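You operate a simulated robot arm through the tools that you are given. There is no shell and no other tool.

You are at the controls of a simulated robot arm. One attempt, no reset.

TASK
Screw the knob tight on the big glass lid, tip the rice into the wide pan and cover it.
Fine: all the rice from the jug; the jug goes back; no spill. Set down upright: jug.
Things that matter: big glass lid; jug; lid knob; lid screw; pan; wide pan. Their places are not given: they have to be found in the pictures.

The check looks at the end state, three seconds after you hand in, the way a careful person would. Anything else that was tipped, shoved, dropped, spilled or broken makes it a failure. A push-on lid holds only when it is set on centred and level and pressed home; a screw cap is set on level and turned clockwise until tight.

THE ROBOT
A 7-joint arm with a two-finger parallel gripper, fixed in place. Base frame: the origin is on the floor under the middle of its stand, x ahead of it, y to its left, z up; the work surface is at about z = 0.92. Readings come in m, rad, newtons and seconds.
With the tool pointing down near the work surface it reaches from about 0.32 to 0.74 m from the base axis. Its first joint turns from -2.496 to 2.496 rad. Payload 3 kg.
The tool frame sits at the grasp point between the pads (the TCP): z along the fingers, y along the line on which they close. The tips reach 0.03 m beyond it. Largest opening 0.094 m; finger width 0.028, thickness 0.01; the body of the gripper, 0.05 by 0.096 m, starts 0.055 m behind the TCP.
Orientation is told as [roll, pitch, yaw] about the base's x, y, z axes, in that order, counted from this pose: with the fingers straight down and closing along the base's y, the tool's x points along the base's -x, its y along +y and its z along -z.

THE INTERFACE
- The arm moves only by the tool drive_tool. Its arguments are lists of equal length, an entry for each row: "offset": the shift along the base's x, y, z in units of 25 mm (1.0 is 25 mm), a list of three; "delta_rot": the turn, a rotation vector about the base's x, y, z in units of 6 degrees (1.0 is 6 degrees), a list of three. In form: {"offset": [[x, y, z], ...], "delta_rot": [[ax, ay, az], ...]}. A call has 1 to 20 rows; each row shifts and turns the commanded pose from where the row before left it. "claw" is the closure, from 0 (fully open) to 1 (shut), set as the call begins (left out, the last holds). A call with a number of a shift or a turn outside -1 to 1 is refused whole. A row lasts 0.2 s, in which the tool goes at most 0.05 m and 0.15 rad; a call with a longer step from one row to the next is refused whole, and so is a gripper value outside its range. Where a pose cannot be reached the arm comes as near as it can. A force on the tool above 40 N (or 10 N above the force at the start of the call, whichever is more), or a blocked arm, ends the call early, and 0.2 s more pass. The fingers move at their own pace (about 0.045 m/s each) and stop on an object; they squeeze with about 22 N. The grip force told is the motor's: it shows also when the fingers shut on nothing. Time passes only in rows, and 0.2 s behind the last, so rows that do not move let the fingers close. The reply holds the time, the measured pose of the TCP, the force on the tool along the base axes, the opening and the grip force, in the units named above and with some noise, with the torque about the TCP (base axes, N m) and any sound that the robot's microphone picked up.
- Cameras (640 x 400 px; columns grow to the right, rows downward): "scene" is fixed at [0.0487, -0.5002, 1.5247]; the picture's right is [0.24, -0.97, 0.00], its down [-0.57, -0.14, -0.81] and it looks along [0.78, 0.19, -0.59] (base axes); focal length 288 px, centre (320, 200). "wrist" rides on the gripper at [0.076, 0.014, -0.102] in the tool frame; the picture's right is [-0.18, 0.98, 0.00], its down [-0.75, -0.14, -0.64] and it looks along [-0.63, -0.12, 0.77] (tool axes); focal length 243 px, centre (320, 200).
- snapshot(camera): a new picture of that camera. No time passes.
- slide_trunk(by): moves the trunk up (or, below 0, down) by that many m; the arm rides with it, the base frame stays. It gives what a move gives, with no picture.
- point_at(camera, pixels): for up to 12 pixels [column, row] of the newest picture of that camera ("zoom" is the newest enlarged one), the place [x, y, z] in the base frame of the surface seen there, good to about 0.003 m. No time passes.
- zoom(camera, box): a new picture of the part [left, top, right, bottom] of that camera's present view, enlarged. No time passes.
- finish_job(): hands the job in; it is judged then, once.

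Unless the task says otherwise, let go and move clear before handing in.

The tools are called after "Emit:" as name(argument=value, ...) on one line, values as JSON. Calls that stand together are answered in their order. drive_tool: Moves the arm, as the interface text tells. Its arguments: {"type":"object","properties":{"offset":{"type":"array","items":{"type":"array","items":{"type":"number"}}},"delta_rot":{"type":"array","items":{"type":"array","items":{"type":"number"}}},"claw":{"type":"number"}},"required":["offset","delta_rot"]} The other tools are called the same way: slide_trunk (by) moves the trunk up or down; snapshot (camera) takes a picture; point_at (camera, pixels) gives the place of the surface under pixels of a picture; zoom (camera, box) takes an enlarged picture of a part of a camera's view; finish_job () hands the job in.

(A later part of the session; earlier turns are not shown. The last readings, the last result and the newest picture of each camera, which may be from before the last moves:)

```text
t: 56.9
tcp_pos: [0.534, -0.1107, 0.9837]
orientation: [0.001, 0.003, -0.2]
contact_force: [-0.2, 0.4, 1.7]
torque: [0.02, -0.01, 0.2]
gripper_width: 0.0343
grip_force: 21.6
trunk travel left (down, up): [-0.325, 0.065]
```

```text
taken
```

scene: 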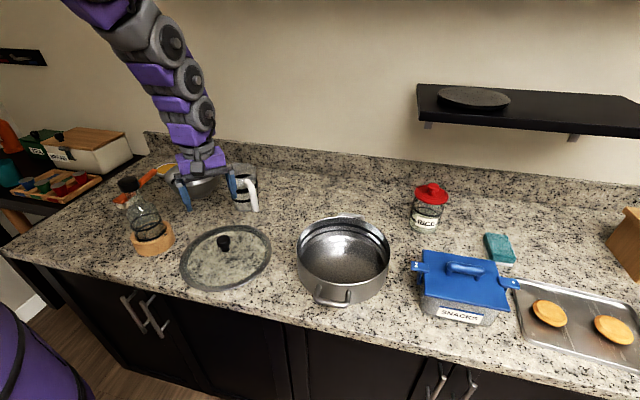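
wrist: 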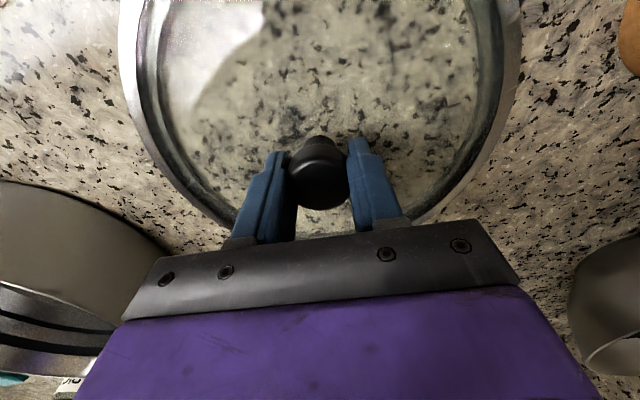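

Resistance is immediate (0.2 N·m after 12°) and the knob top dropped to 0.986, so it's tight. A last few degrees to firm it up.

Emit:
drive_tool(offset=[[0, 0, -0.04], [0, 0, 0], [0, 0, 0], [0, 0, 0], [0, 0, 0]], delta_rot=[[0, 0, -1], [0, 0, -1], [0, 0, -1], [0, 0, -1], [0, 0, -1]], claw=1)

Emit:
drive_tool(offset=[[0, 0, 0], [0, 0, 0], [0, 0, 0], [0, 0, 0], [0, 0, 1], [0, 0, 1], [0, 0, 1], [0, 0, 1], [0, 0, 1], [0, 0, 1], [0, 0, 1]], delta_rot=[[0, 0, 0], [0, 0, 0], [0, 0, 0], [0, 0, 0], [0, 0, 0], [0, 0, 0], [0, 0, 1], [0, 0, 1], [0, 0, 1], [0, 0, 1], [0, 0, 1]], claw=0)

Emit:
snapshot(camera="wrist")

Emit:
zoom(camera="scene", box=[180, 170, 290, 290])

```text
t: 58.1
tcp_pos: [0.5338, -0.1113, 0.9831]
orientation: [0.0, 0.002, -0.724]
contact_force: [-0.4, 0.4, 3.2]
torque: [0.01, -0.05, 0.33]
gripper_width: 0.0343
grip_force: 22.0
trunk travel left (down, up): [-0.325, 0.065]
```

```text
t: 60.5
tcp_pos: [0.5331, -0.111, 1.1592]
orientation: [0.0, 0.002, -0.196]
contact_force: [0.2, 0.3, -0.1]
torque: [0.03, 0.03, 0.01]
gripper_width: 0.0938
grip_force: 0.1
trunk travel left (down, up): [-0.325, 0.065]
```

```text
taken
```

wrist: 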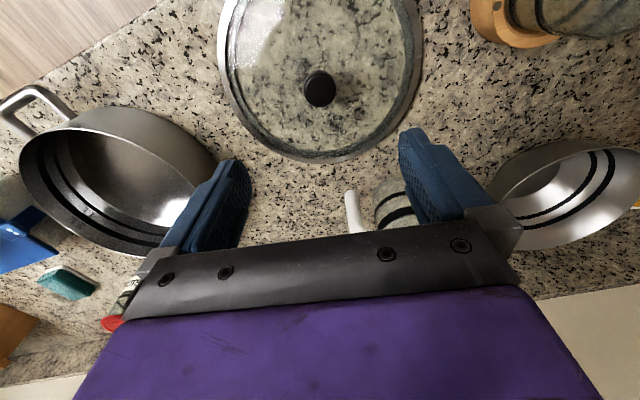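

```text
3.33 times, centred on (235, 230) of scene
```

zoom: 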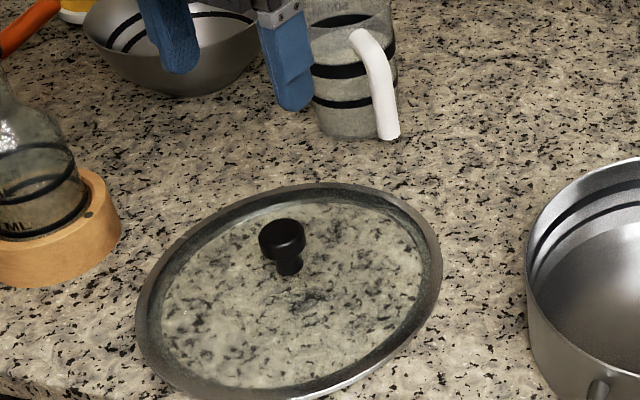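

The knob is tight (torque climbed to 0.33 N·m). Next is the jug; I'll measure surrounding items (bottle, bowl, pan rim, snack box) and jug bands from the scene to plan the grasp.

Emit:
snapshot(camera="scene")

Emit:
point_at(camera="scene", pixels=[[128, 184], [150, 235], [152, 250], [195, 180], [170, 175], [219, 175], [428, 188], [428, 215], [465, 268], [425, 268], [510, 285], [419, 253]])

Emit:
zoom(camera="scene", box=[220, 150, 280, 220])

```text
taken
```

scene: 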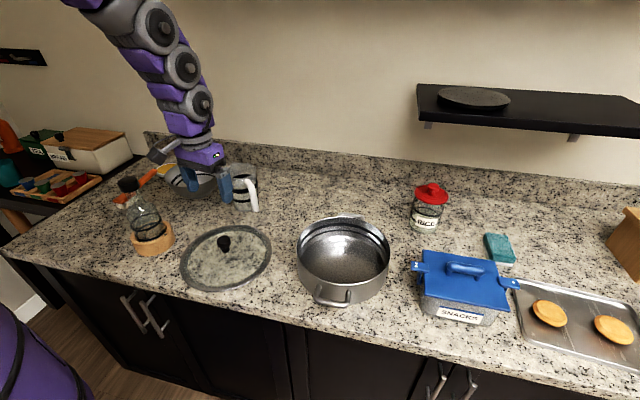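

```text
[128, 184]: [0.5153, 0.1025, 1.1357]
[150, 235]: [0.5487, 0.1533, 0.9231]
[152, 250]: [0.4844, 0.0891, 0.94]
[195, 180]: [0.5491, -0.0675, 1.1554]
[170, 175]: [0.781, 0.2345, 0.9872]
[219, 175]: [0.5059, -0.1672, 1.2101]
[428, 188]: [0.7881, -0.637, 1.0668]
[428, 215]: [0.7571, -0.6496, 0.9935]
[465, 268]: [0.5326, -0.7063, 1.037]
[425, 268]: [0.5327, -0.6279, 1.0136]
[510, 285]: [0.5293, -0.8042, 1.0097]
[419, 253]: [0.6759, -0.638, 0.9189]
```

```text
5.71 times, centred on (250, 185) of scene
```

zoom: 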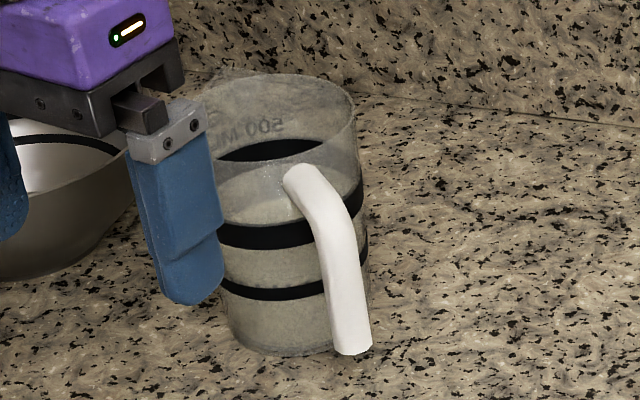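

The bottle (0.515,0.10, top 1.136) stands near the left approach, so I'll keep my approach to the jug close to straight ahead. I'll pitch the gripper forward 60° in the air at a pre-grasp standoff and look at the jug from the side.

Emit:
drive_tool(offset=[[0.23, 0.33, 0], [0.23, 0.33, 0], [0.23, 0.33, 0], [0.23, 0.33, 0], [0.23, 0.33, 0], [0.23, 0.33, 0], [0.23, 0.33, -0.3], [0.23, 0.33, -0.5], [0.23, 0.33, -0.5], [0.23, 0.33, -0.5]], delta_rot=[[-0.194, -0.98, 0], [-0.194, -0.98, 0], [-0.194, -0.98, 0], [-0.194, -0.98, 0], [-0.194, -0.98, 0], [-0.194, -0.98, 0], [-0.194, -0.98, 0], [-0.194, -0.98, 0], [-0.194, -0.98, 0], [-0.194, -0.98, 0]], claw=0)

Emit:
snapshot(camera="wrist")

Emit:
snapshot(camera="scene")

```text
t: 62.7
tcp_pos: [0.5915, -0.0293, 1.1114]
orientation: [0.003, -1.044, -0.201]
contact_force: [-0.3, 0.2, 0.5]
torque: [0.0, 0.0, -0.01]
gripper_width: 0.0942
grip_force: 0.1
trunk travel left (down, up): [-0.325, 0.065]
```

```text
taken
```

wrist: 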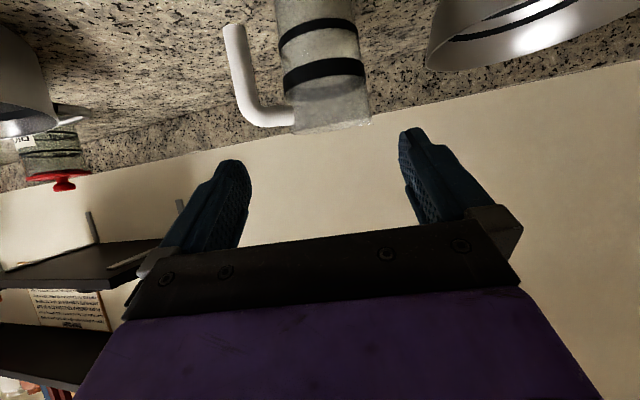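

```text
taken
```

scene: 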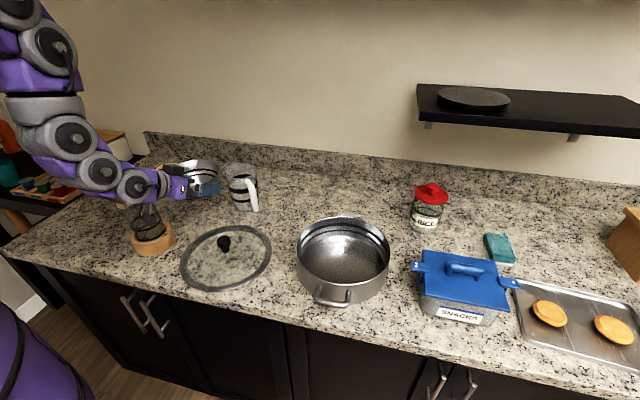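

The wrist view (upside down) shows the jug at (320,70) with its handle at (245,80) and rim near (330,125). I'll zoom in and measure widths.

Emit:
zoom(camera="wrist", box=[200, 0, 420, 140])

Emit:
point_at(camera="wrist", pixels=[[285, 45], [318, 30], [350, 22], [284, 38], [355, 25], [286, 80], [322, 68], [362, 68], [240, 60], [235, 30], [250, 105], [275, 118]])

```text
2.86 times, centred on (310, 70) of wrist
```

zoom: 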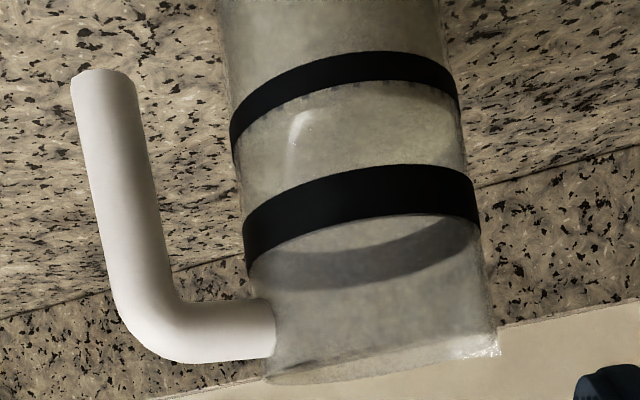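

```text
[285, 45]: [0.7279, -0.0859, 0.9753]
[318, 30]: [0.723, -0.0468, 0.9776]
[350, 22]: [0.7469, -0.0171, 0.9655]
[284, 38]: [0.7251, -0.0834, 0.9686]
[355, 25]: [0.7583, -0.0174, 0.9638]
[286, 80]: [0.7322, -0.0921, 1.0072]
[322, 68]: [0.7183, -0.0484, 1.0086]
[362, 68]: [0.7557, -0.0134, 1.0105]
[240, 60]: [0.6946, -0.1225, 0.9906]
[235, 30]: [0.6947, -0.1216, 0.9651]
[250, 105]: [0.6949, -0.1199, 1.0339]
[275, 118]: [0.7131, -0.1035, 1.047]
```

Circle fits of the bands put the jug axis near (0.763,-0.060) with radius ≈0.0445 at z≈0.968 and ≈0.047 at z≈1.008, so the lower body just fits the 0.094 m opening; the pour could then be a plain wrist roll. Before touching it, I'll rehearse the carry and roll in the air over the pan.

Emit:
drive_tool(offset=[[0, 0, 1], [0, 0, 1], [0, 0, 1], [0, 0, 1], [0, 0, 1], [-0.2, -1, 0.4], [-0.2, -1, 0], [-0.2, -1, 0], [-0.2, -1, 0], [-0.2, -1, 0], [-0.2, -1, 0], [-0.2, -1, 0], [-0.2, -1, 0], [-0.2, -1, 0], [-0.2, -1, 0], [-0.2, -1, 0], [-0.2, -1, 0], [0, -1, 0], [0, -0.6, 0]], delta_rot=[[0, 0, 0], [0, 0, 0], [0, 0, 0], [0, 0, 0], [0, 0, 0], [0, 0, -0.4], [0, 0, -0.4], [0, 0, -0.4], [0, 0, -0.4], [0, 0, -0.4], [0, 0, -0.4], [0, 0, -0.4], [0, 0, -0.4], [0, 0, -0.4], [0, 0, -0.4], [0, 0, -0.4], [0, 0, 0], [0, 0, 0], [0, 0, 0]], claw=0)

Emit:
snapshot(camera="scene")

Emit:
snapshot(camera="wrist")

```text
t: 66.7
tcp_pos: [0.5327, -0.3732, 1.2478]
orientation: [0.008, -1.045, -0.665]
contact_force: [1.2, 0.2, -0.6]
torque: [-0.01, 0.02, -0.01]
gripper_width: 0.0941
grip_force: 0.2
trunk travel left (down, up): [-0.325, 0.065]
```

```text
taken
```

scene: 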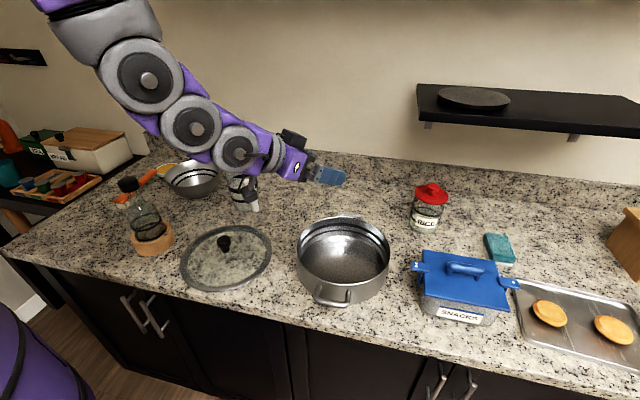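

```text
taken
```

wrist: 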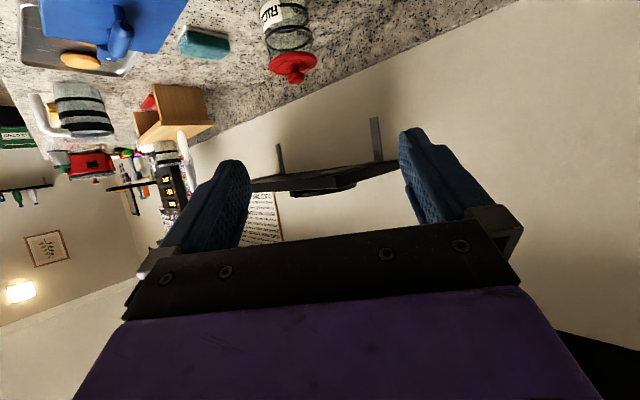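

A second jug-like object is visible at wrist pixel (80,110). I'll zoom in to see what it is and whether it holds rice.

Emit:
zoom(camera="wrist", box=[10, 60, 230, 220])

Emit:
point_at(camera="wrist", pixels=[[80, 112], [45, 115], [75, 90], [90, 160], [180, 110], [165, 190]])

Emit:
zoom(camera="scene", box=[225, 155, 275, 220])

```text
2.50 times, centred on (120, 140) of wrist
```

zoom: 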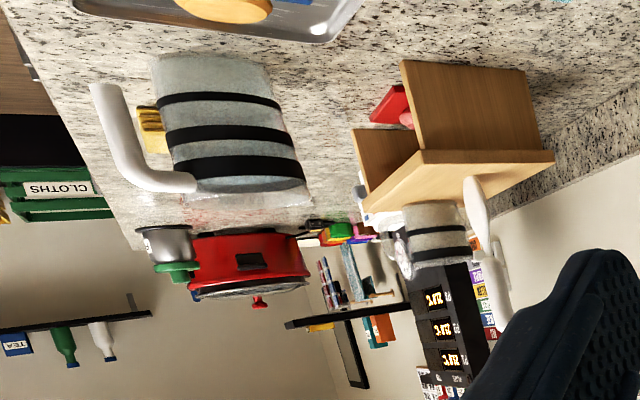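

```text
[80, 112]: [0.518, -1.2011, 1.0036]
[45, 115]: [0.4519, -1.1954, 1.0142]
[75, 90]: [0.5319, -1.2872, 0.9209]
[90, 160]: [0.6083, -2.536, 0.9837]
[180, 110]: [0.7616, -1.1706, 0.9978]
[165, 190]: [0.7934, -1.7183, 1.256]
```

```text
6.15 times, centred on (250, 188) of scene
```

zoom: 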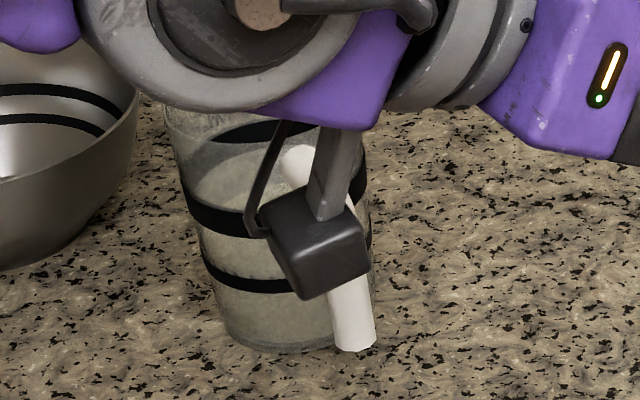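

That other jug is at (0.52,-1.20), far out of reach, so the 500 mL jug with the rice by the bowl is the right one. Now I'll rehearse the rightward roll about the horizontal approach axis.

Emit:
drive_tool(offset=[[0, 0, 0], [0, 0, 0], [0, 0, 0], [0, 0, 0], [0, 0, 0], [0, 0, 0], [0, 0, 0], [0, 0, 0], [0, 0, 0], [0, 0, 0], [0, 0, 0], [0, 0, 0], [0, 0, 0], [0, 0, 0], [0, 0, 0], [0, 0, 0], [0, 0, 0], [0, 0, 0], [0, 0, 0], [0, 0, 0]], delta_rot=[[0.787, -0.617, 0], [0.787, -0.617, 0], [0.787, -0.617, 0], [0.787, -0.617, 0], [0.787, -0.617, 0], [0.787, -0.617, 0], [0.787, -0.617, 0], [0.787, -0.617, 0], [0.787, -0.617, 0], [0.787, -0.617, 0], [0.787, -0.617, 0], [0.787, -0.617, 0], [0.787, -0.617, 0], [0.787, -0.617, 0], [0.787, -0.617, 0], [0.787, -0.617, 0], [0.787, -0.617, 0], [0.787, -0.617, 0], [0.787, -0.617, 0], [0.787, -0.617, 0]], claw=0)

Emit:
snapshot(camera="scene")

```text
t: 70.9
tcp_pos: [0.5324, -0.3704, 1.2474]
orientation: [1.858, 0.447, -1.645]
contact_force: [-0.5, 0.0, 0.3]
torque: [0.04, 0.0, -0.02]
gripper_width: 0.094
grip_force: 0.1
trunk travel left (down, up): [-0.325, 0.065]
```

```text
taken
```

scene: 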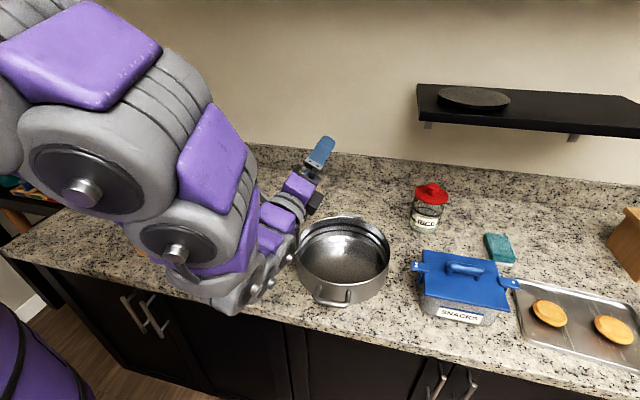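

The roll about the horizontal axis is reachable but swings the wrist low. The body is also ~0.09 m wide, too tight for the 0.094 m opening, so I favour gripping the handle bar and rolling left toward the spout; I'll roll back and rehearse that direction.

Emit:
drive_tool(offset=[[0, 0, 0], [0, 0, 0], [0, 0, 0], [0, 0, 0], [0, 0, 0], [0, 0, 0], [0, 0, 0], [0, 0, 0], [0, 0, 0], [0, 0, 0], [0, 0, 0], [0, 0, 0], [0, 0, 0], [0, 0, 0], [0, 0, 0], [0, 0, 0], [0, 0, 0], [0, 0, 0], [0, 0, 0], [0, 0, 0]], delta_rot=[[-0.787, 0.617, 0], [-0.787, 0.617, 0], [-0.787, 0.617, 0], [-0.787, 0.617, 0], [-0.787, 0.617, 0], [-0.787, 0.617, 0], [-0.787, 0.617, 0], [-0.787, 0.617, 0], [-0.787, 0.617, 0], [-0.787, 0.617, 0], [-0.787, 0.617, 0], [-0.787, 0.617, 0], [-0.787, 0.617, 0], [-0.787, 0.617, 0], [-0.787, 0.617, 0], [-0.787, 0.617, 0], [-0.787, 0.617, 0], [-0.787, 0.617, 0], [-0.787, 0.617, 0], [-0.787, 0.617, 0]], claw=0)

Emit:
snapshot(camera="scene")

```text
t: 75.1
tcp_pos: [0.5328, -0.3697, 1.248]
orientation: [0.002, -1.046, -0.659]
contact_force: [0.7, -0.4, 0.5]
torque: [0.0, -0.03, -0.01]
gripper_width: 0.0939
grip_force: 0.0
trunk travel left (down, up): [-0.325, 0.065]
```

```text
taken
```

scene: 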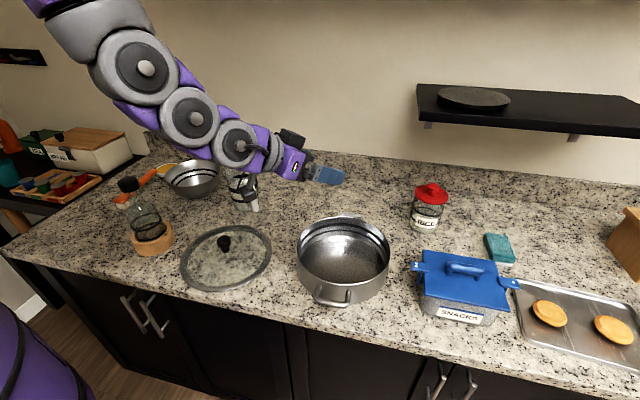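

Back at the unrolled pose. I'll level the tool and rehearse the leftward roll of about 140° over the pan.

Emit:
drive_tool(offset=[[0, 0, 0], [0, 0, 0], [0, 0, 0], [0, 0, 0], [0, 0, 0], [0, 0, 0], [0, 0, 0], [0, 0, 0], [0, 0, 0], [0, 0, 0], [0, 0, 0], [0, 0, 0], [0, 0, 0], [0, 0, 0], [0, 0, 0], [0, 0, 0], [0, 0, 0], [0, 0, 0], [0, 0, 0], [0, 0, 0]], delta_rot=[[-0.613, -0.79, 0], [-0.613, -0.79, 0], [-0.613, -0.79, 0], [-0.613, -0.79, 0], [-0.613, -0.79, 0], [-0.787, 0.617, 0], [-0.787, 0.617, 0], [-0.787, 0.617, 0], [-0.787, 0.617, 0], [-0.787, 0.617, 0], [-0.787, 0.617, 0], [-0.787, 0.617, 0], [-0.787, 0.617, 0], [-0.787, 0.617, 0], [-0.787, 0.617, 0], [-0.787, 0.617, 0], [-0.787, 0.617, 0], [-0.787, 0.617, 0], [-0.787, 0.617, 0], [-0.787, 0.617, 0]], claw=0)

Emit:
drive_tool(offset=[[0, 0, 0], [0, 0, 0], [0, 0, 0], [0, 0, 0], [0, 0, 0], [0, 0, 0], [0, 0, 0], [0, 0, 0], [0, 0, 0]], delta_rot=[[-0.787, 0.617, 0], [-0.787, 0.617, 0], [-0.787, 0.617, 0], [-0.787, 0.617, 0], [-0.787, 0.617, 0], [-0.787, 0.617, 0], [-0.787, 0.617, 0], [-0.787, 0.617, 0], [-0.787, 0.617, 0]], claw=0)

Emit:
snapshot(camera="scene")

```text
t: 79.3
tcp_pos: [0.5331, -0.3696, 1.2477]
orientation: [-1.563, -0.002, 0.908]
contact_force: [0.5, 0.4, -0.3]
torque: [0.01, -0.03, -0.04]
gripper_width: 0.094
grip_force: 0.1
trunk travel left (down, up): [-0.325, 0.065]
```

```text
t: 81.3
tcp_pos: [0.531, -0.3713, 1.2483]
orientation: [-1.564, 0.942, 0.906]
contact_force: [0.1, 0.9, -0.1]
torque: [0.03, -0.01, 0.0]
gripper_width: 0.0939
grip_force: 0.0
trunk travel left (down, up): [-0.325, 0.065]
```

```text
taken
```

scene: 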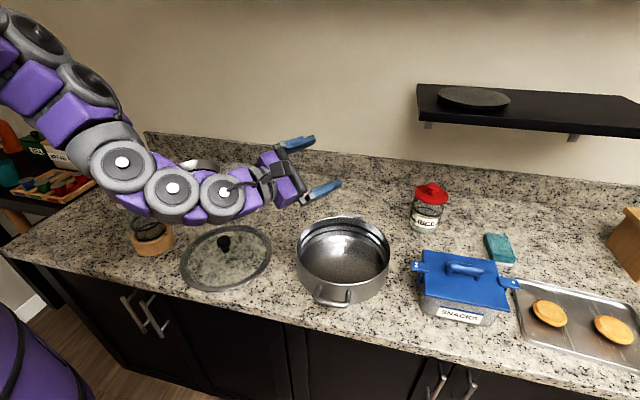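

A left roll of 144° with the tool level is reachable and the arm stays high. I'll test a bit further to find the margin.

Emit:
drive_tool(offset=[[0, 0, 0], [0, 0, 0], [0, 0, 0]], delta_rot=[[-0.787, 0.617, 0], [-0.787, 0.617, 0], [-0.787, 0.617, 0]], claw=0)

```text
t: 82.1
tcp_pos: [0.5324, -0.3708, 1.2481]
orientation: [-1.562, 1.255, 0.906]
contact_force: [-0.1, 0.0, 0.0]
torque: [0.02, -0.02, -0.01]
gripper_width: 0.094
grip_force: 0.1
trunk travel left (down, up): [-0.325, 0.065]
```

A roll of 162° left is reachable. I'll roll back to upright now and then set yaw -25° and 52° pitch for approaching the handle bar.

Emit:
drive_tool(offset=[[0, 0, 0], [0, 0, 0], [0, 0, 0], [0, 0, 0], [0, 0, 0], [0, 0, 0], [0, 0, 0], [0, 0, 0], [0, 0, 0], [0, 0, 0], [0, 0, 0], [0, 0, 0], [0, 0, 0], [0, 0, 0], [0, 0, 0], [0, 0, 0], [0, 0, 0], [0, 0, 0], [0, 0, 0], [0, 0, 0]], delta_rot=[[0.787, -0.617, 0], [0.787, -0.617, 0], [0.787, -0.617, 0], [0.787, -0.617, 0], [0.787, -0.617, 0], [0.787, -0.617, 0], [0.787, -0.617, 0], [0.787, -0.617, 0], [0.787, -0.617, 0], [0.787, -0.617, 0], [0.787, -0.617, 0], [0.787, -0.617, 0], [0.787, -0.617, 0], [0.787, -0.617, 0], [0.787, -0.617, 0], [0.787, -0.617, 0], [0.787, -0.617, 0], [0.787, -0.617, 0], [0.787, -0.617, 0], [0.787, -0.617, 0]], claw=0)

Emit:
drive_tool(offset=[[0, 0, 0], [0, 0, 0], [0, 0, 0], [0, 0, 0], [0, 0, 0], [0, 0, 0], [0, 0, 0], [0, 0, 0], [0, 0, 0], [0, 0, 0], [0, 0, 0], [0, 0, 0], [0, 0, 0], [0, 0, 0]], delta_rot=[[0.787, -0.617, 0], [0.787, -0.617, 0], [0.787, -0.617, 0], [0.787, -0.617, 0], [0.787, -0.617, 0], [0.787, -0.617, 0], [0.787, -0.617, 0], [0.613, 0.79, 0], [0.613, 0.79, 0], [0.613, 0.79, 0], [0.613, 0.79, 0], [0.613, 0.79, 0], [0.613, 0.79, 0], [0.2, 0.26, 0]], claw=0.5)

```text
t: 86.3
tcp_pos: [0.5333, -0.3712, 1.2467]
orientation: [-1.559, -0.839, 0.902]
contact_force: [-0.1, 0.4, -0.5]
torque: [0.01, -0.01, 0.03]
gripper_width: 0.0941
grip_force: 0.1
trunk travel left (down, up): [-0.325, 0.065]
```

```text
t: 89.3
tcp_pos: [0.5328, -0.3705, 1.2484]
orientation: [0.003, -0.904, -0.662]
contact_force: [0.0, 0.3, 0.5]
torque: [-0.01, 0.01, 0.0]
gripper_width: 0.0472
grip_force: 0.1
trunk travel left (down, up): [-0.325, 0.065]
```

Pose is upright again with 52° pitch and a 47 mm opening. I'll move to a standoff behind the handle and look.

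Emit:
drive_tool(offset=[[0.29, 0.935, -0.1], [0.29, 0.935, -0.1], [0.29, 0.935, -0.1], [0.29, 0.935, -0.1], [0.29, 0.935, -0.1], [0.29, 0.935, -0.1], [0.29, 0.935, -0.1], [0.29, 0.935, -0.1], [0.29, 0.935, -0.2], [0.29, 0.935, -0.3], [0.29, 0.935, -0.5], [0.29, 0.935, -0.8]], delta_rot=[[0, 0, 0.18], [0, 0, 0.18], [0, 0, 0.18], [0, 0, 0.18], [0, 0, 0.18], [0, 0, 0.18], [0, 0, 0.18], [0, 0, 0.18], [0, 0, 0.18], [0, 0, 0.18], [0, 0, 0.18], [0, 0, 0.18]], claw=0.5)

Emit:
snapshot(camera="wrist")

Emit:
snapshot(camera="scene")

```text
t: 91.9
tcp_pos: [0.6193, -0.0869, 1.1815]
orientation: [0.002, -0.906, -0.433]
contact_force: [0.1, 0.3, -0.2]
torque: [0.01, 0.01, 0.01]
gripper_width: 0.0471
grip_force: 0.0
trunk travel left (down, up): [-0.325, 0.065]
```

```text
taken
```

wrist: 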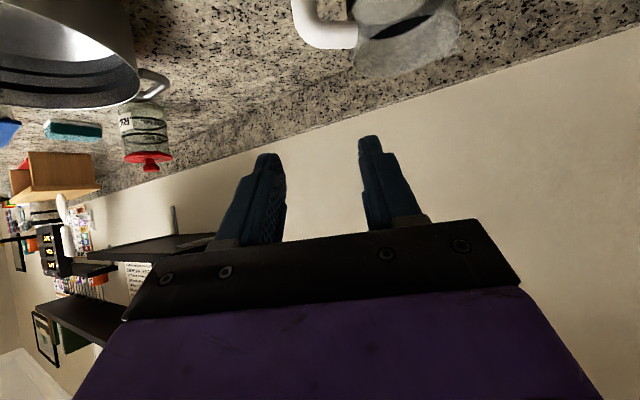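

```text
taken
```

scene: 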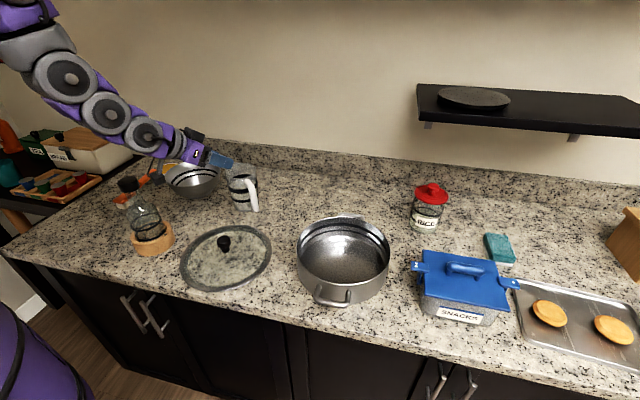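

The handle is at wrist (325,25). I'll descend at this standoff to get the bar between camera view and fingers.

Emit:
drive_tool(offset=[[0, 0, -1], [0, 0, -1], [0, 0, -1], [0, 0, -1], [0, 0, -1], [0, 0, -0.8]], delta_rot=[[0, 0, 0], [0, 0, 0], [0, 0, 0], [0, 0, 0], [0, 0, 0], [0, 0, 0]], claw=0.5)

Emit:
snapshot(camera="wrist")

Emit:
zoom(camera="scene", box=[160, 140, 290, 250])

```text
t: 93.3
tcp_pos: [0.618, -0.0887, 1.037]
orientation: [0.002, -0.904, -0.432]
contact_force: [-0.4, 0.6, 0.0]
torque: [0.0, 0.0, -0.01]
gripper_width: 0.047
grip_force: 0.1
trunk travel left (down, up): [-0.325, 0.065]
```

```text
taken
```

wrist: 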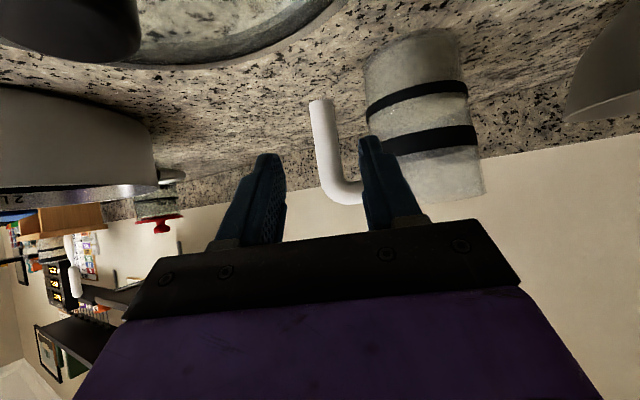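

```text
3.64 times, centred on (225, 195) of scene
```

zoom: 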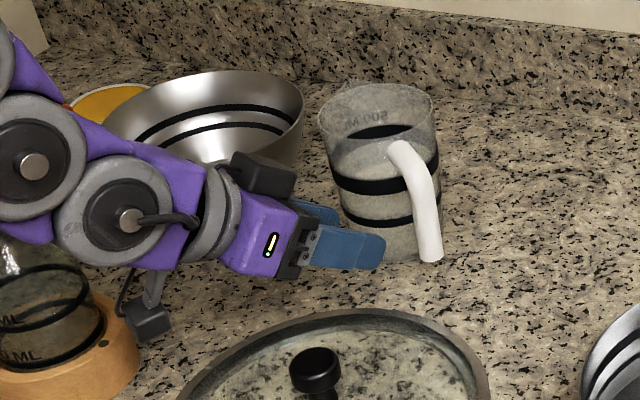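

The bar is seen from (322,105) down to the elbow at (340,190), with the body at (425,120). I'll measure bar and body points from here.

Emit:
zoom(camera="wrist", box=[280, 20, 500, 210])

Emit:
point_at(camera="wrist", pixels=[[322, 108], [325, 130], [328, 150], [332, 172], [345, 190], [370, 112], [415, 92], [466, 90], [388, 145], [430, 138], [474, 135], [355, 185]])

```text
2.11 times, centred on (390, 115) of wrist
```

zoom: 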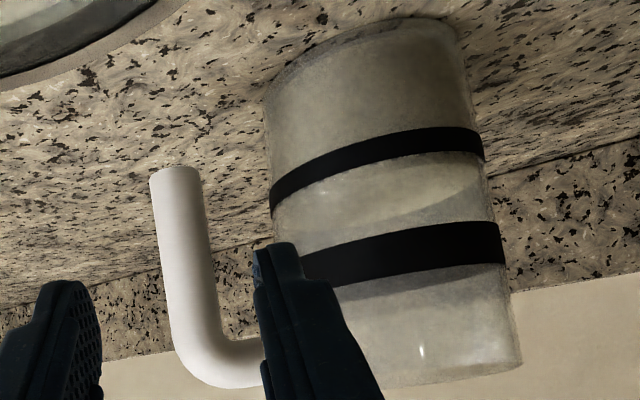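

```text
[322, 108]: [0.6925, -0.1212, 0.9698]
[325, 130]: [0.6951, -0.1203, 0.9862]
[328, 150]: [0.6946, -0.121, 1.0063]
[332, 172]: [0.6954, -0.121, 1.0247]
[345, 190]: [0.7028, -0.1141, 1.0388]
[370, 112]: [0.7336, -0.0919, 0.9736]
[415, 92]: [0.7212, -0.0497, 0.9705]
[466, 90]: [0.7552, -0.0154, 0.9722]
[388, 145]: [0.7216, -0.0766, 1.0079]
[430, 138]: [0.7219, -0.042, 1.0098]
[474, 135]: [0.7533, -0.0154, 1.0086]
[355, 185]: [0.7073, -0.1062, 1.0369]
```

The bar centre is ≈(0.703,-0.125) (21 mm thick) with ~33 mm gap to the body; the elbow underside is at z≈1.033. I'll narrow the opening to ~42 mm, lower to z≈0.998 and advance halfway.

Emit:
drive_tool(offset=[[0, 0, 0], [0, 0, -0.8], [0, 0, -0.76], [0.567, -0.242, 0], [0.567, -0.242, 0], [0.567, -0.242, 0]], delta_rot=[[0, 0, 0], [0, 0, 0], [0, 0, 0], [0, 0, 0], [0, 0, 0], [0, 0, 0]], claw=0.553)

Emit:
snapshot(camera="wrist")

Emit:
zoom(camera="scene", box=[160, 140, 290, 250])

```text
t: 94.7
tcp_pos: [0.6606, -0.1064, 0.9977]
orientation: [0.003, -0.907, -0.434]
contact_force: [0.6, 0.2, 0.1]
torque: [0.01, 0.0, -0.02]
gripper_width: 0.042
grip_force: 0.1
trunk travel left (down, up): [-0.325, 0.065]
```

```text
taken
```

wrist: 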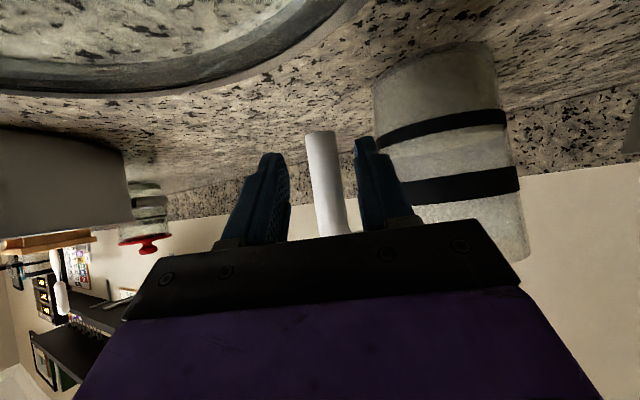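

```text
3.64 times, centred on (225, 195) of scene
```

zoom: 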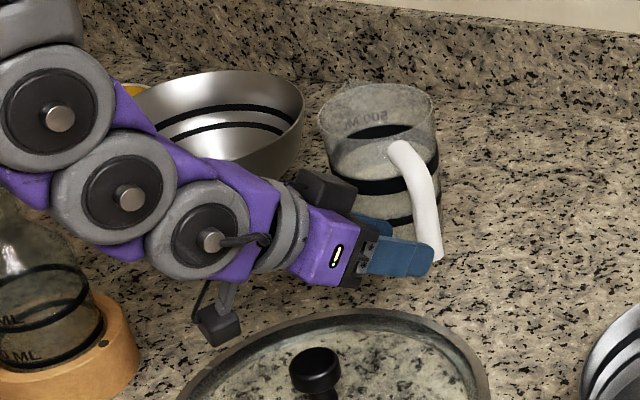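

The bar (326,185) is centred between the fingers. I'll check the clearance of the small black box on top of the hand (scene zoom (335,195)) relative to the jug before advancing.

Emit:
point_at(camera="scene", pixels=[[226, 192], [232, 193], [234, 196], [222, 188], [236, 206], [242, 209], [250, 182]])

Emit:
zoom(camera="scene", box=[205, 160, 275, 220])

```text
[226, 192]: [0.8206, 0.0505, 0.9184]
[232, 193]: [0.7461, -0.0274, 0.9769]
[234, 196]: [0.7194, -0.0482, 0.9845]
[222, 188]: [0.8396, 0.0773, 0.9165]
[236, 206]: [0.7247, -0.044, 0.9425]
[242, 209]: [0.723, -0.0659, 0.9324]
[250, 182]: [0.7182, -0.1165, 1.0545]
```

```text
6.67 times, centred on (240, 190) of scene
```

zoom: 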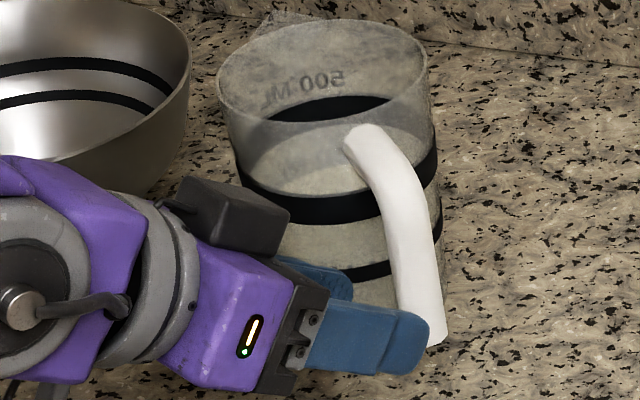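

The box is visible in this zoom at (235,215); I'll measure it in the zoomed picture.

Emit:
point_at(camera="zoom", pixels=[[280, 215], [285, 230], [270, 245], [230, 200], [190, 190], [230, 240], [300, 270], [400, 340], [250, 290], [310, 300], [225, 90], [425, 60]])

```text
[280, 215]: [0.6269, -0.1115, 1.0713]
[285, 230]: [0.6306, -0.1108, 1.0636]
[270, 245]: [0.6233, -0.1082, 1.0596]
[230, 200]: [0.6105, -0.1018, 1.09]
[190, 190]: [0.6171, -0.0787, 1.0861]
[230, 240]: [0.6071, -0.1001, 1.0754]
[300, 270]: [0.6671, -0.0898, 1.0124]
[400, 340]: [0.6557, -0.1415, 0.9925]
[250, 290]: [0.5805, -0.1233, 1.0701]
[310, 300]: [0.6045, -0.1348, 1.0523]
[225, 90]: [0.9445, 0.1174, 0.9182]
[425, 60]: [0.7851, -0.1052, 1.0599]
```

The box stays behind and above the handle with clearance. I'll advance the remaining 46 mm to the bar.

Emit:
drive_tool(offset=[[0.5, -0.22, 0], [0.5, -0.22, 0], [0.5, -0.22, 0], [0.18, -0.08, 0], [0, 0, 0]], delta_rot=[[0, 0, 0], [0, 0, 0], [0, 0, 0], [0, 0, 0], [0, 0, 0]], claw=0.553)

Emit:
snapshot(camera="wrist")

Emit:
zoom(camera="scene", box=[205, 160, 275, 220])

```text
t: 95.9
tcp_pos: [0.7028, -0.1235, 0.9988]
orientation: [0.003, -0.907, -0.434]
contact_force: [-0.6, -0.6, -0.1]
torque: [0.0, 0.0, 0.02]
gripper_width: 0.0421
grip_force: 0.0
trunk travel left (down, up): [-0.325, 0.065]
```

```text
taken
```

wrist: 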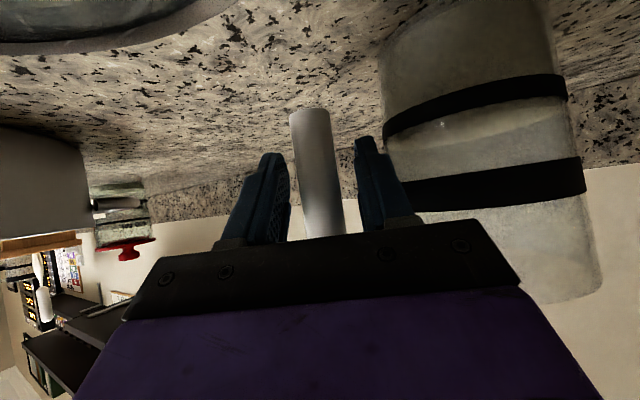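

```text
6.67 times, centred on (240, 190) of scene
```

zoom: 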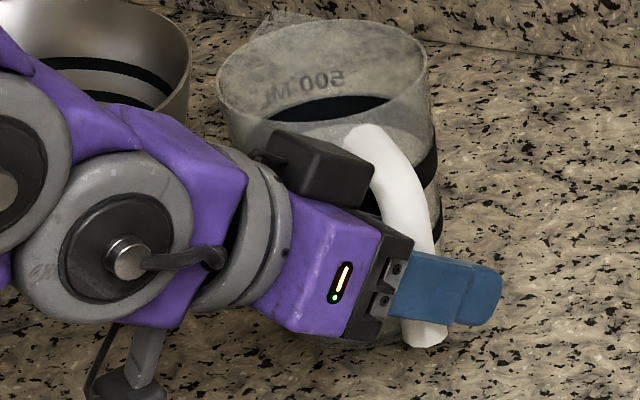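

The bar lies between the pads with no contact force. I'll close on it now.

Emit:
drive_tool(offset=[[0, 0, 0], [0, 0, 0], [0, 0, 0], [0, 0, 0]], delta_rot=[[0, 0, 0], [0, 0, 0], [0, 0, 0], [0, 0, 0]], claw=1)

Emit:
snapshot(camera="wrist")

Emit:
zoom(camera="scene", box=[205, 160, 275, 220])

```text
t: 96.9
tcp_pos: [0.7036, -0.1247, 0.9982]
orientation: [0.005, -0.905, -0.434]
contact_force: [-0.3, -0.3, -0.1]
torque: [0.01, -0.03, 0.0]
gripper_width: 0.0254
grip_force: 22.0
trunk travel left (down, up): [-0.325, 0.065]
```

```text
taken
```

wrist: 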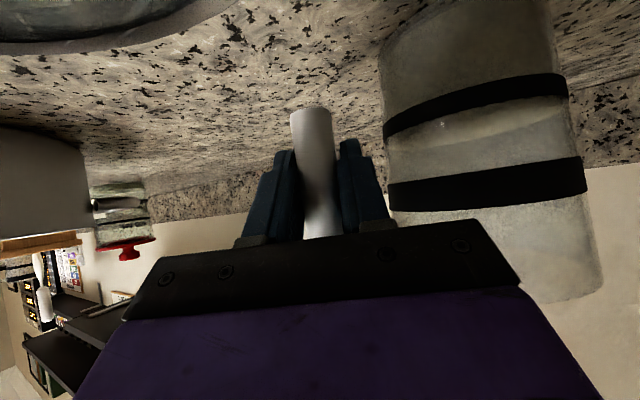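

```text
6.67 times, centred on (240, 190) of scene
```

zoom: 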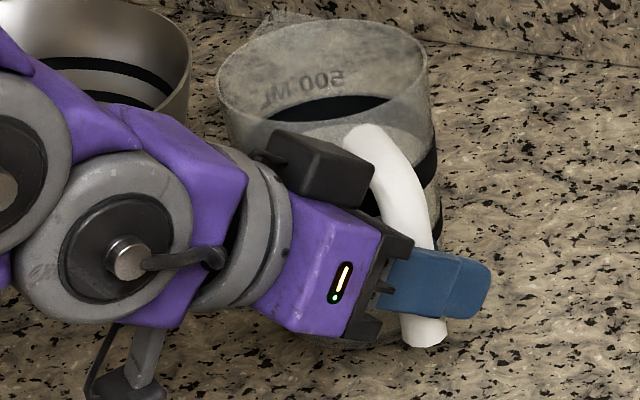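

The bar is held (25 mm wide, 22 N). I'll test-lift by about 5 mm and check weight, torque and sag.

Emit:
drive_tool(offset=[[0, 0, 0.1], [0, 0, 0.1], [0, 0, 0]], delta_rot=[[0, 0, 0], [0, 0, 0], [0, 0, 0]], claw=1)

Emit:
snapshot(camera="wrist")

Emit:
zoom(camera="scene", box=[205, 160, 275, 220])

```text
t: 97.7
tcp_pos: [0.7015, -0.1253, 1.0045]
orientation: [0.002, -0.906, -0.434]
contact_force: [0.2, 0.3, -1.8]
torque: [-0.07, 0.11, 0.04]
gripper_width: 0.0256
grip_force: 21.7
trunk travel left (down, up): [-0.325, 0.065]
```

```text
taken
```

wrist: 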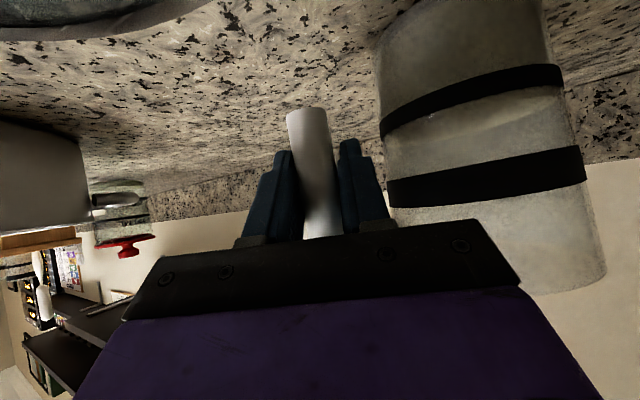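

```text
6.67 times, centred on (240, 190) of scene
```

zoom: 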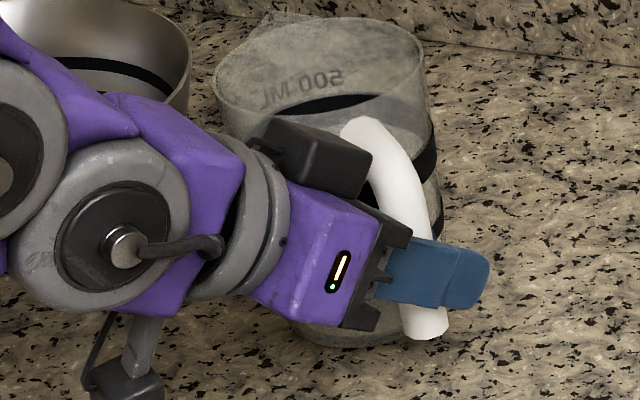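

The jug pivoted about 3–4° rather than lifting cleanly: force z is only -1.8 N and torque 0.13 N·m, so part of the weight still rests on the counter. I'll lift another 4 mm to see whether the grip takes up the torque.

Emit:
drive_tool(offset=[[0, 0, 0.08], [0, 0, 0.08], [0, 0, 0]], delta_rot=[[0, 0, 0], [0, 0, 0], [0, 0, 0]], claw=1)

Emit:
snapshot(camera="wrist")

Emit:
zoom(camera="scene", box=[205, 160, 275, 220])

```text
t: 98.5
tcp_pos: [0.7037, -0.1249, 1.0063]
orientation: [0.005, -0.907, -0.433]
contact_force: [-0.3, 0.0, -4.0]
torque: [-0.18, 0.22, 0.01]
gripper_width: 0.0258
grip_force: 21.9
trunk travel left (down, up): [-0.325, 0.065]
```

```text
taken
```

wrist: 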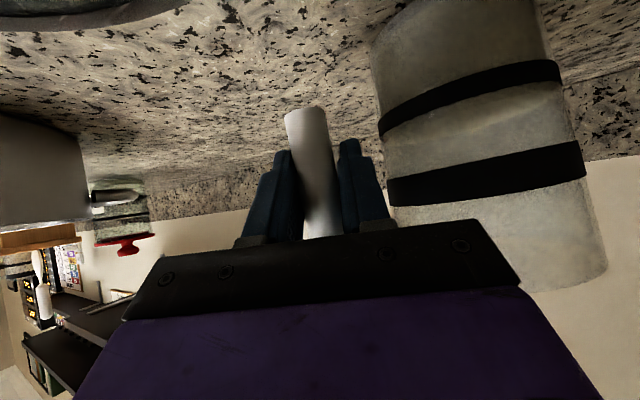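

```text
6.67 times, centred on (240, 190) of scene
```

zoom: 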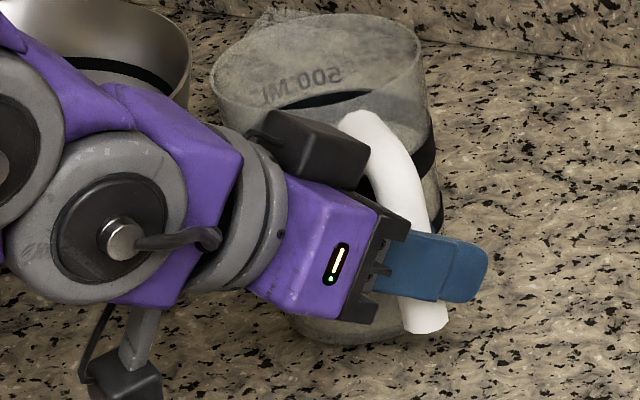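

Now force z is -4.0 N with torque 0.28 N·m — the grip is taking the load with little further sag. I'll lift another few millimetres.

Emit:
drive_tool(offset=[[0, 0, 0.1], [0, 0, 0.1], [0, 0, 0]], delta_rot=[[0, 0, 0], [0, 0, 0], [0, 0, 0]], claw=1)

Emit:
snapshot(camera="wrist")

Emit:
zoom(camera="scene", box=[205, 160, 275, 220])

```text
t: 99.3
tcp_pos: [0.7028, -0.1258, 1.0124]
orientation: [0.004, -0.907, -0.432]
contact_force: [-1.0, 0.2, -3.6]
torque: [-0.19, 0.21, -0.01]
gripper_width: 0.0255
grip_force: 22.2
trunk travel left (down, up): [-0.325, 0.065]
```

```text
taken
```

wrist: 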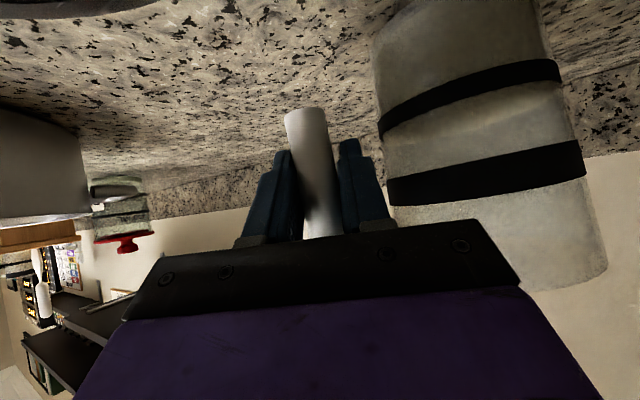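

```text
6.67 times, centred on (240, 190) of scene
```

zoom: 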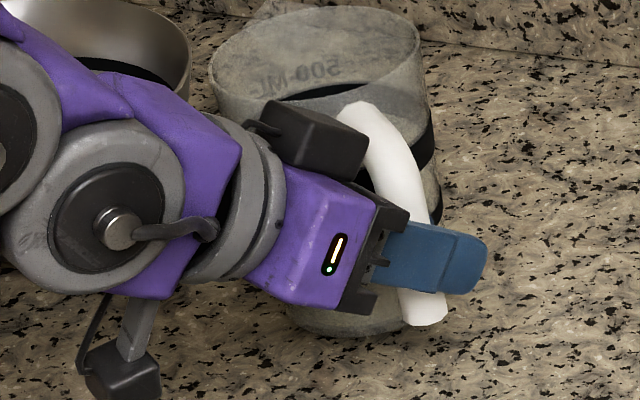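

The jug is fully off the counter: about 3.8 N with 0.28 N·m torque and a steady ~5° lean, no further slip. I'll lift it smoothly to z≈1.21.

Emit:
drive_tool(offset=[[0, 0, 0.2], [0, 0, 0.4], [0, 0, 0.6], [0, 0, 0.6], [0, 0, 0.7], [0, 0, 0.7], [0, 0, 0.7], [0, 0, 0.7], [0, 0, 0.7], [0, 0, 0.7], [0, 0, 0.7], [0, 0, 0.6], [0, 0, 0.4], [0, 0, 0.2], [0, 0, 0]], delta_rot=[[0, 0, 0], [0, 0, 0], [0, 0, 0], [0, 0, 0], [0, 0, 0], [0, 0, 0], [0, 0, 0], [0, 0, 0], [0, 0, 0], [0, 0, 0], [0, 0, 0], [0, 0, 0], [0, 0, 0], [0, 0, 0], [0, 0, 0]], claw=1)

Emit:
snapshot(camera="wrist")

Emit:
snapshot(camera="scene")

```text
t: 102.5
tcp_pos: [0.7035, -0.1258, 1.2093]
orientation: [0.004, -0.906, -0.435]
contact_force: [-0.1, -0.3, -3.6]
torque: [-0.2, 0.15, 0.03]
gripper_width: 0.0255
grip_force: 22.1
trunk travel left (down, up): [-0.325, 0.065]
```

```text
taken
```

wrist: 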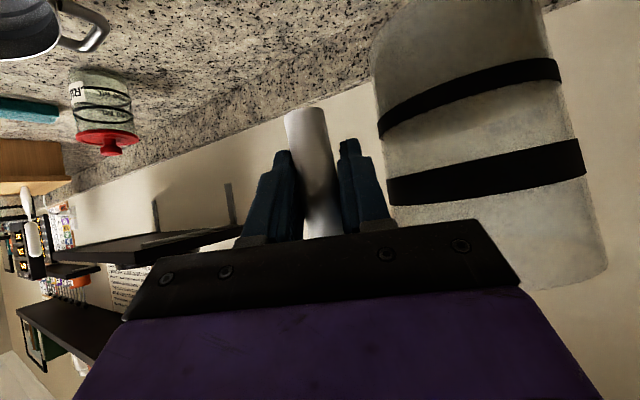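

```text
taken
```

scene: 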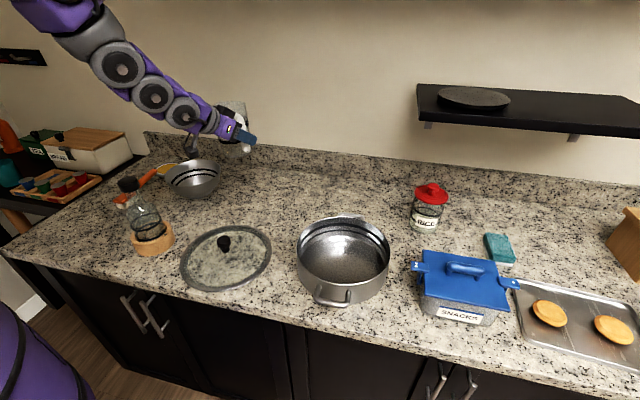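

The grip is stable and no rice has fallen. I'll carry the jug toward the right side of the pan at constant height, turning yaw gently to -38°.

Emit:
drive_tool(offset=[[-0.15, -0.28, 0], [-0.25, -0.45, 0], [-0.36, -0.64, 0], [-0.36, -0.64, 0], [-0.36, -0.64, 0], [-0.36, -0.64, 0], [-0.36, -0.64, 0], [-0.36, -0.64, 0], [-0.36, -0.64, 0], [-0.36, -0.64, 0], [-0.36, -0.64, 0], [-0.36, -0.64, 0], [-0.25, -0.45, 0], [-0.15, -0.28, 0]], delta_rot=[[0, 0, -0.1], [0, 0, -0.1], [0, 0, -0.1], [0, 0, -0.1], [0, 0, -0.1], [0, 0, -0.1], [0, 0, -0.1], [0, 0, -0.1], [0, 0, -0.1], [0, 0, -0.1], [0, 0, -0.1], [0, 0, -0.1], [0, 0, -0.1], [0, 0, -0.1]], claw=1)

Emit:
snapshot(camera="scene")

```text
t: 105.5
tcp_pos: [0.5923, -0.3239, 1.2094]
orientation: [0.005, -0.904, -0.582]
contact_force: [0.3, 0.7, -4.5]
torque: [-0.18, 0.23, 0.04]
gripper_width: 0.0255
grip_force: 21.9
trunk travel left (down, up): [-0.325, 0.065]
```

```text
taken
```

scene: 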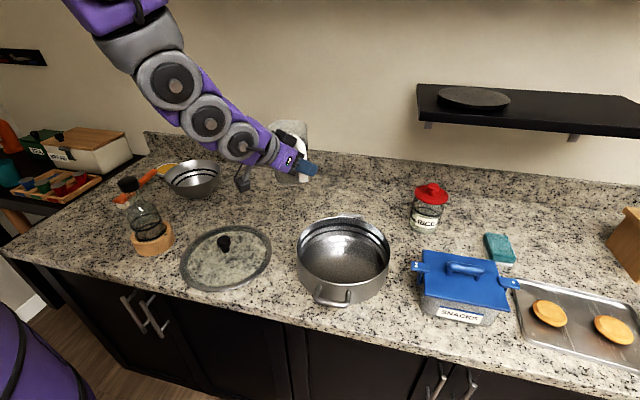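

Carry is steady. I'll continue to the pour start right of the pan at about (0.489,-0.508).

Emit:
drive_tool(offset=[[-0.2, -0.36, 0], [-0.3, -0.54, 0], [-0.36, -0.64, 0], [-0.36, -0.64, 0], [-0.36, -0.64, 0], [-0.36, -0.64, 0], [-0.36, -0.64, 0], [-0.36, -0.64, 0], [-0.36, -0.64, 0], [-0.36, -0.64, 0], [-0.35, -0.62, 0], [-0.25, -0.45, 0], [-0.15, -0.27, 0], [0, 0, 0]], delta_rot=[[0, 0, -0.06], [0, 0, -0.06], [0, 0, -0.06], [0, 0, -0.06], [0, 0, -0.06], [0, 0, -0.06], [0, 0, -0.06], [0, 0, -0.06], [0, 0, -0.06], [0, 0, -0.06], [0, 0, -0.06], [0, 0, -0.06], [0, 0, -0.04], [0, 0, 0]], claw=1)

Emit:
snapshot(camera="scene")

Emit:
snapshot(camera="wrist")

Emit:
zoom(camera="scene", box=[270, 110, 430, 320])

```text
t: 108.5
tcp_pos: [0.49, -0.5072, 1.2096]
orientation: [0.005, -0.904, -0.661]
contact_force: [-0.3, 0.3, -3.4]
torque: [-0.19, 0.27, 0.04]
gripper_width: 0.0252
grip_force: 22.3
trunk travel left (down, up): [-0.325, 0.065]
```

```text
taken
```

scene: 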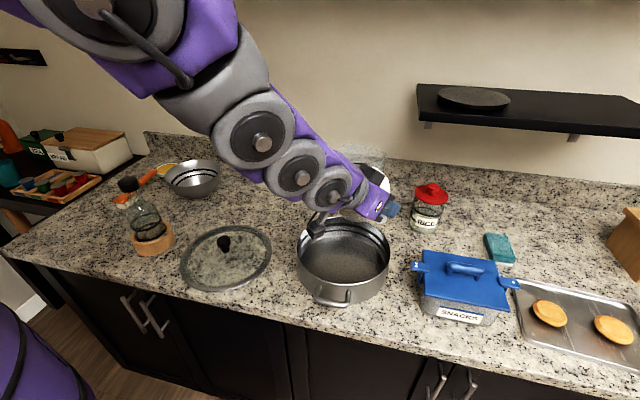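

```text
taken
```

wrist: 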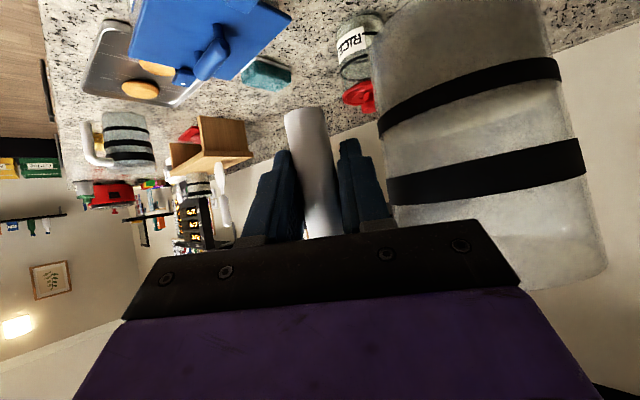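

```text
1.90 times, centred on (350, 215) of scene
```

zoom: 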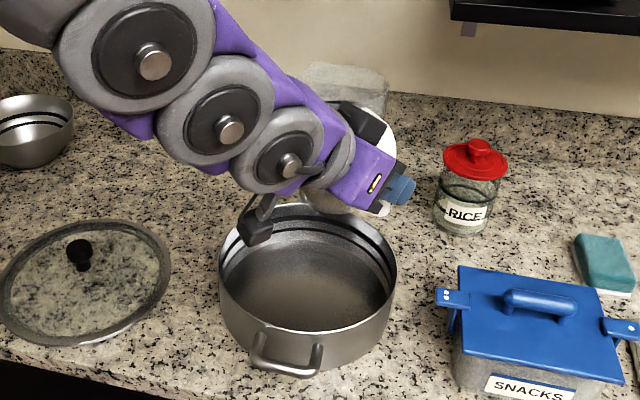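

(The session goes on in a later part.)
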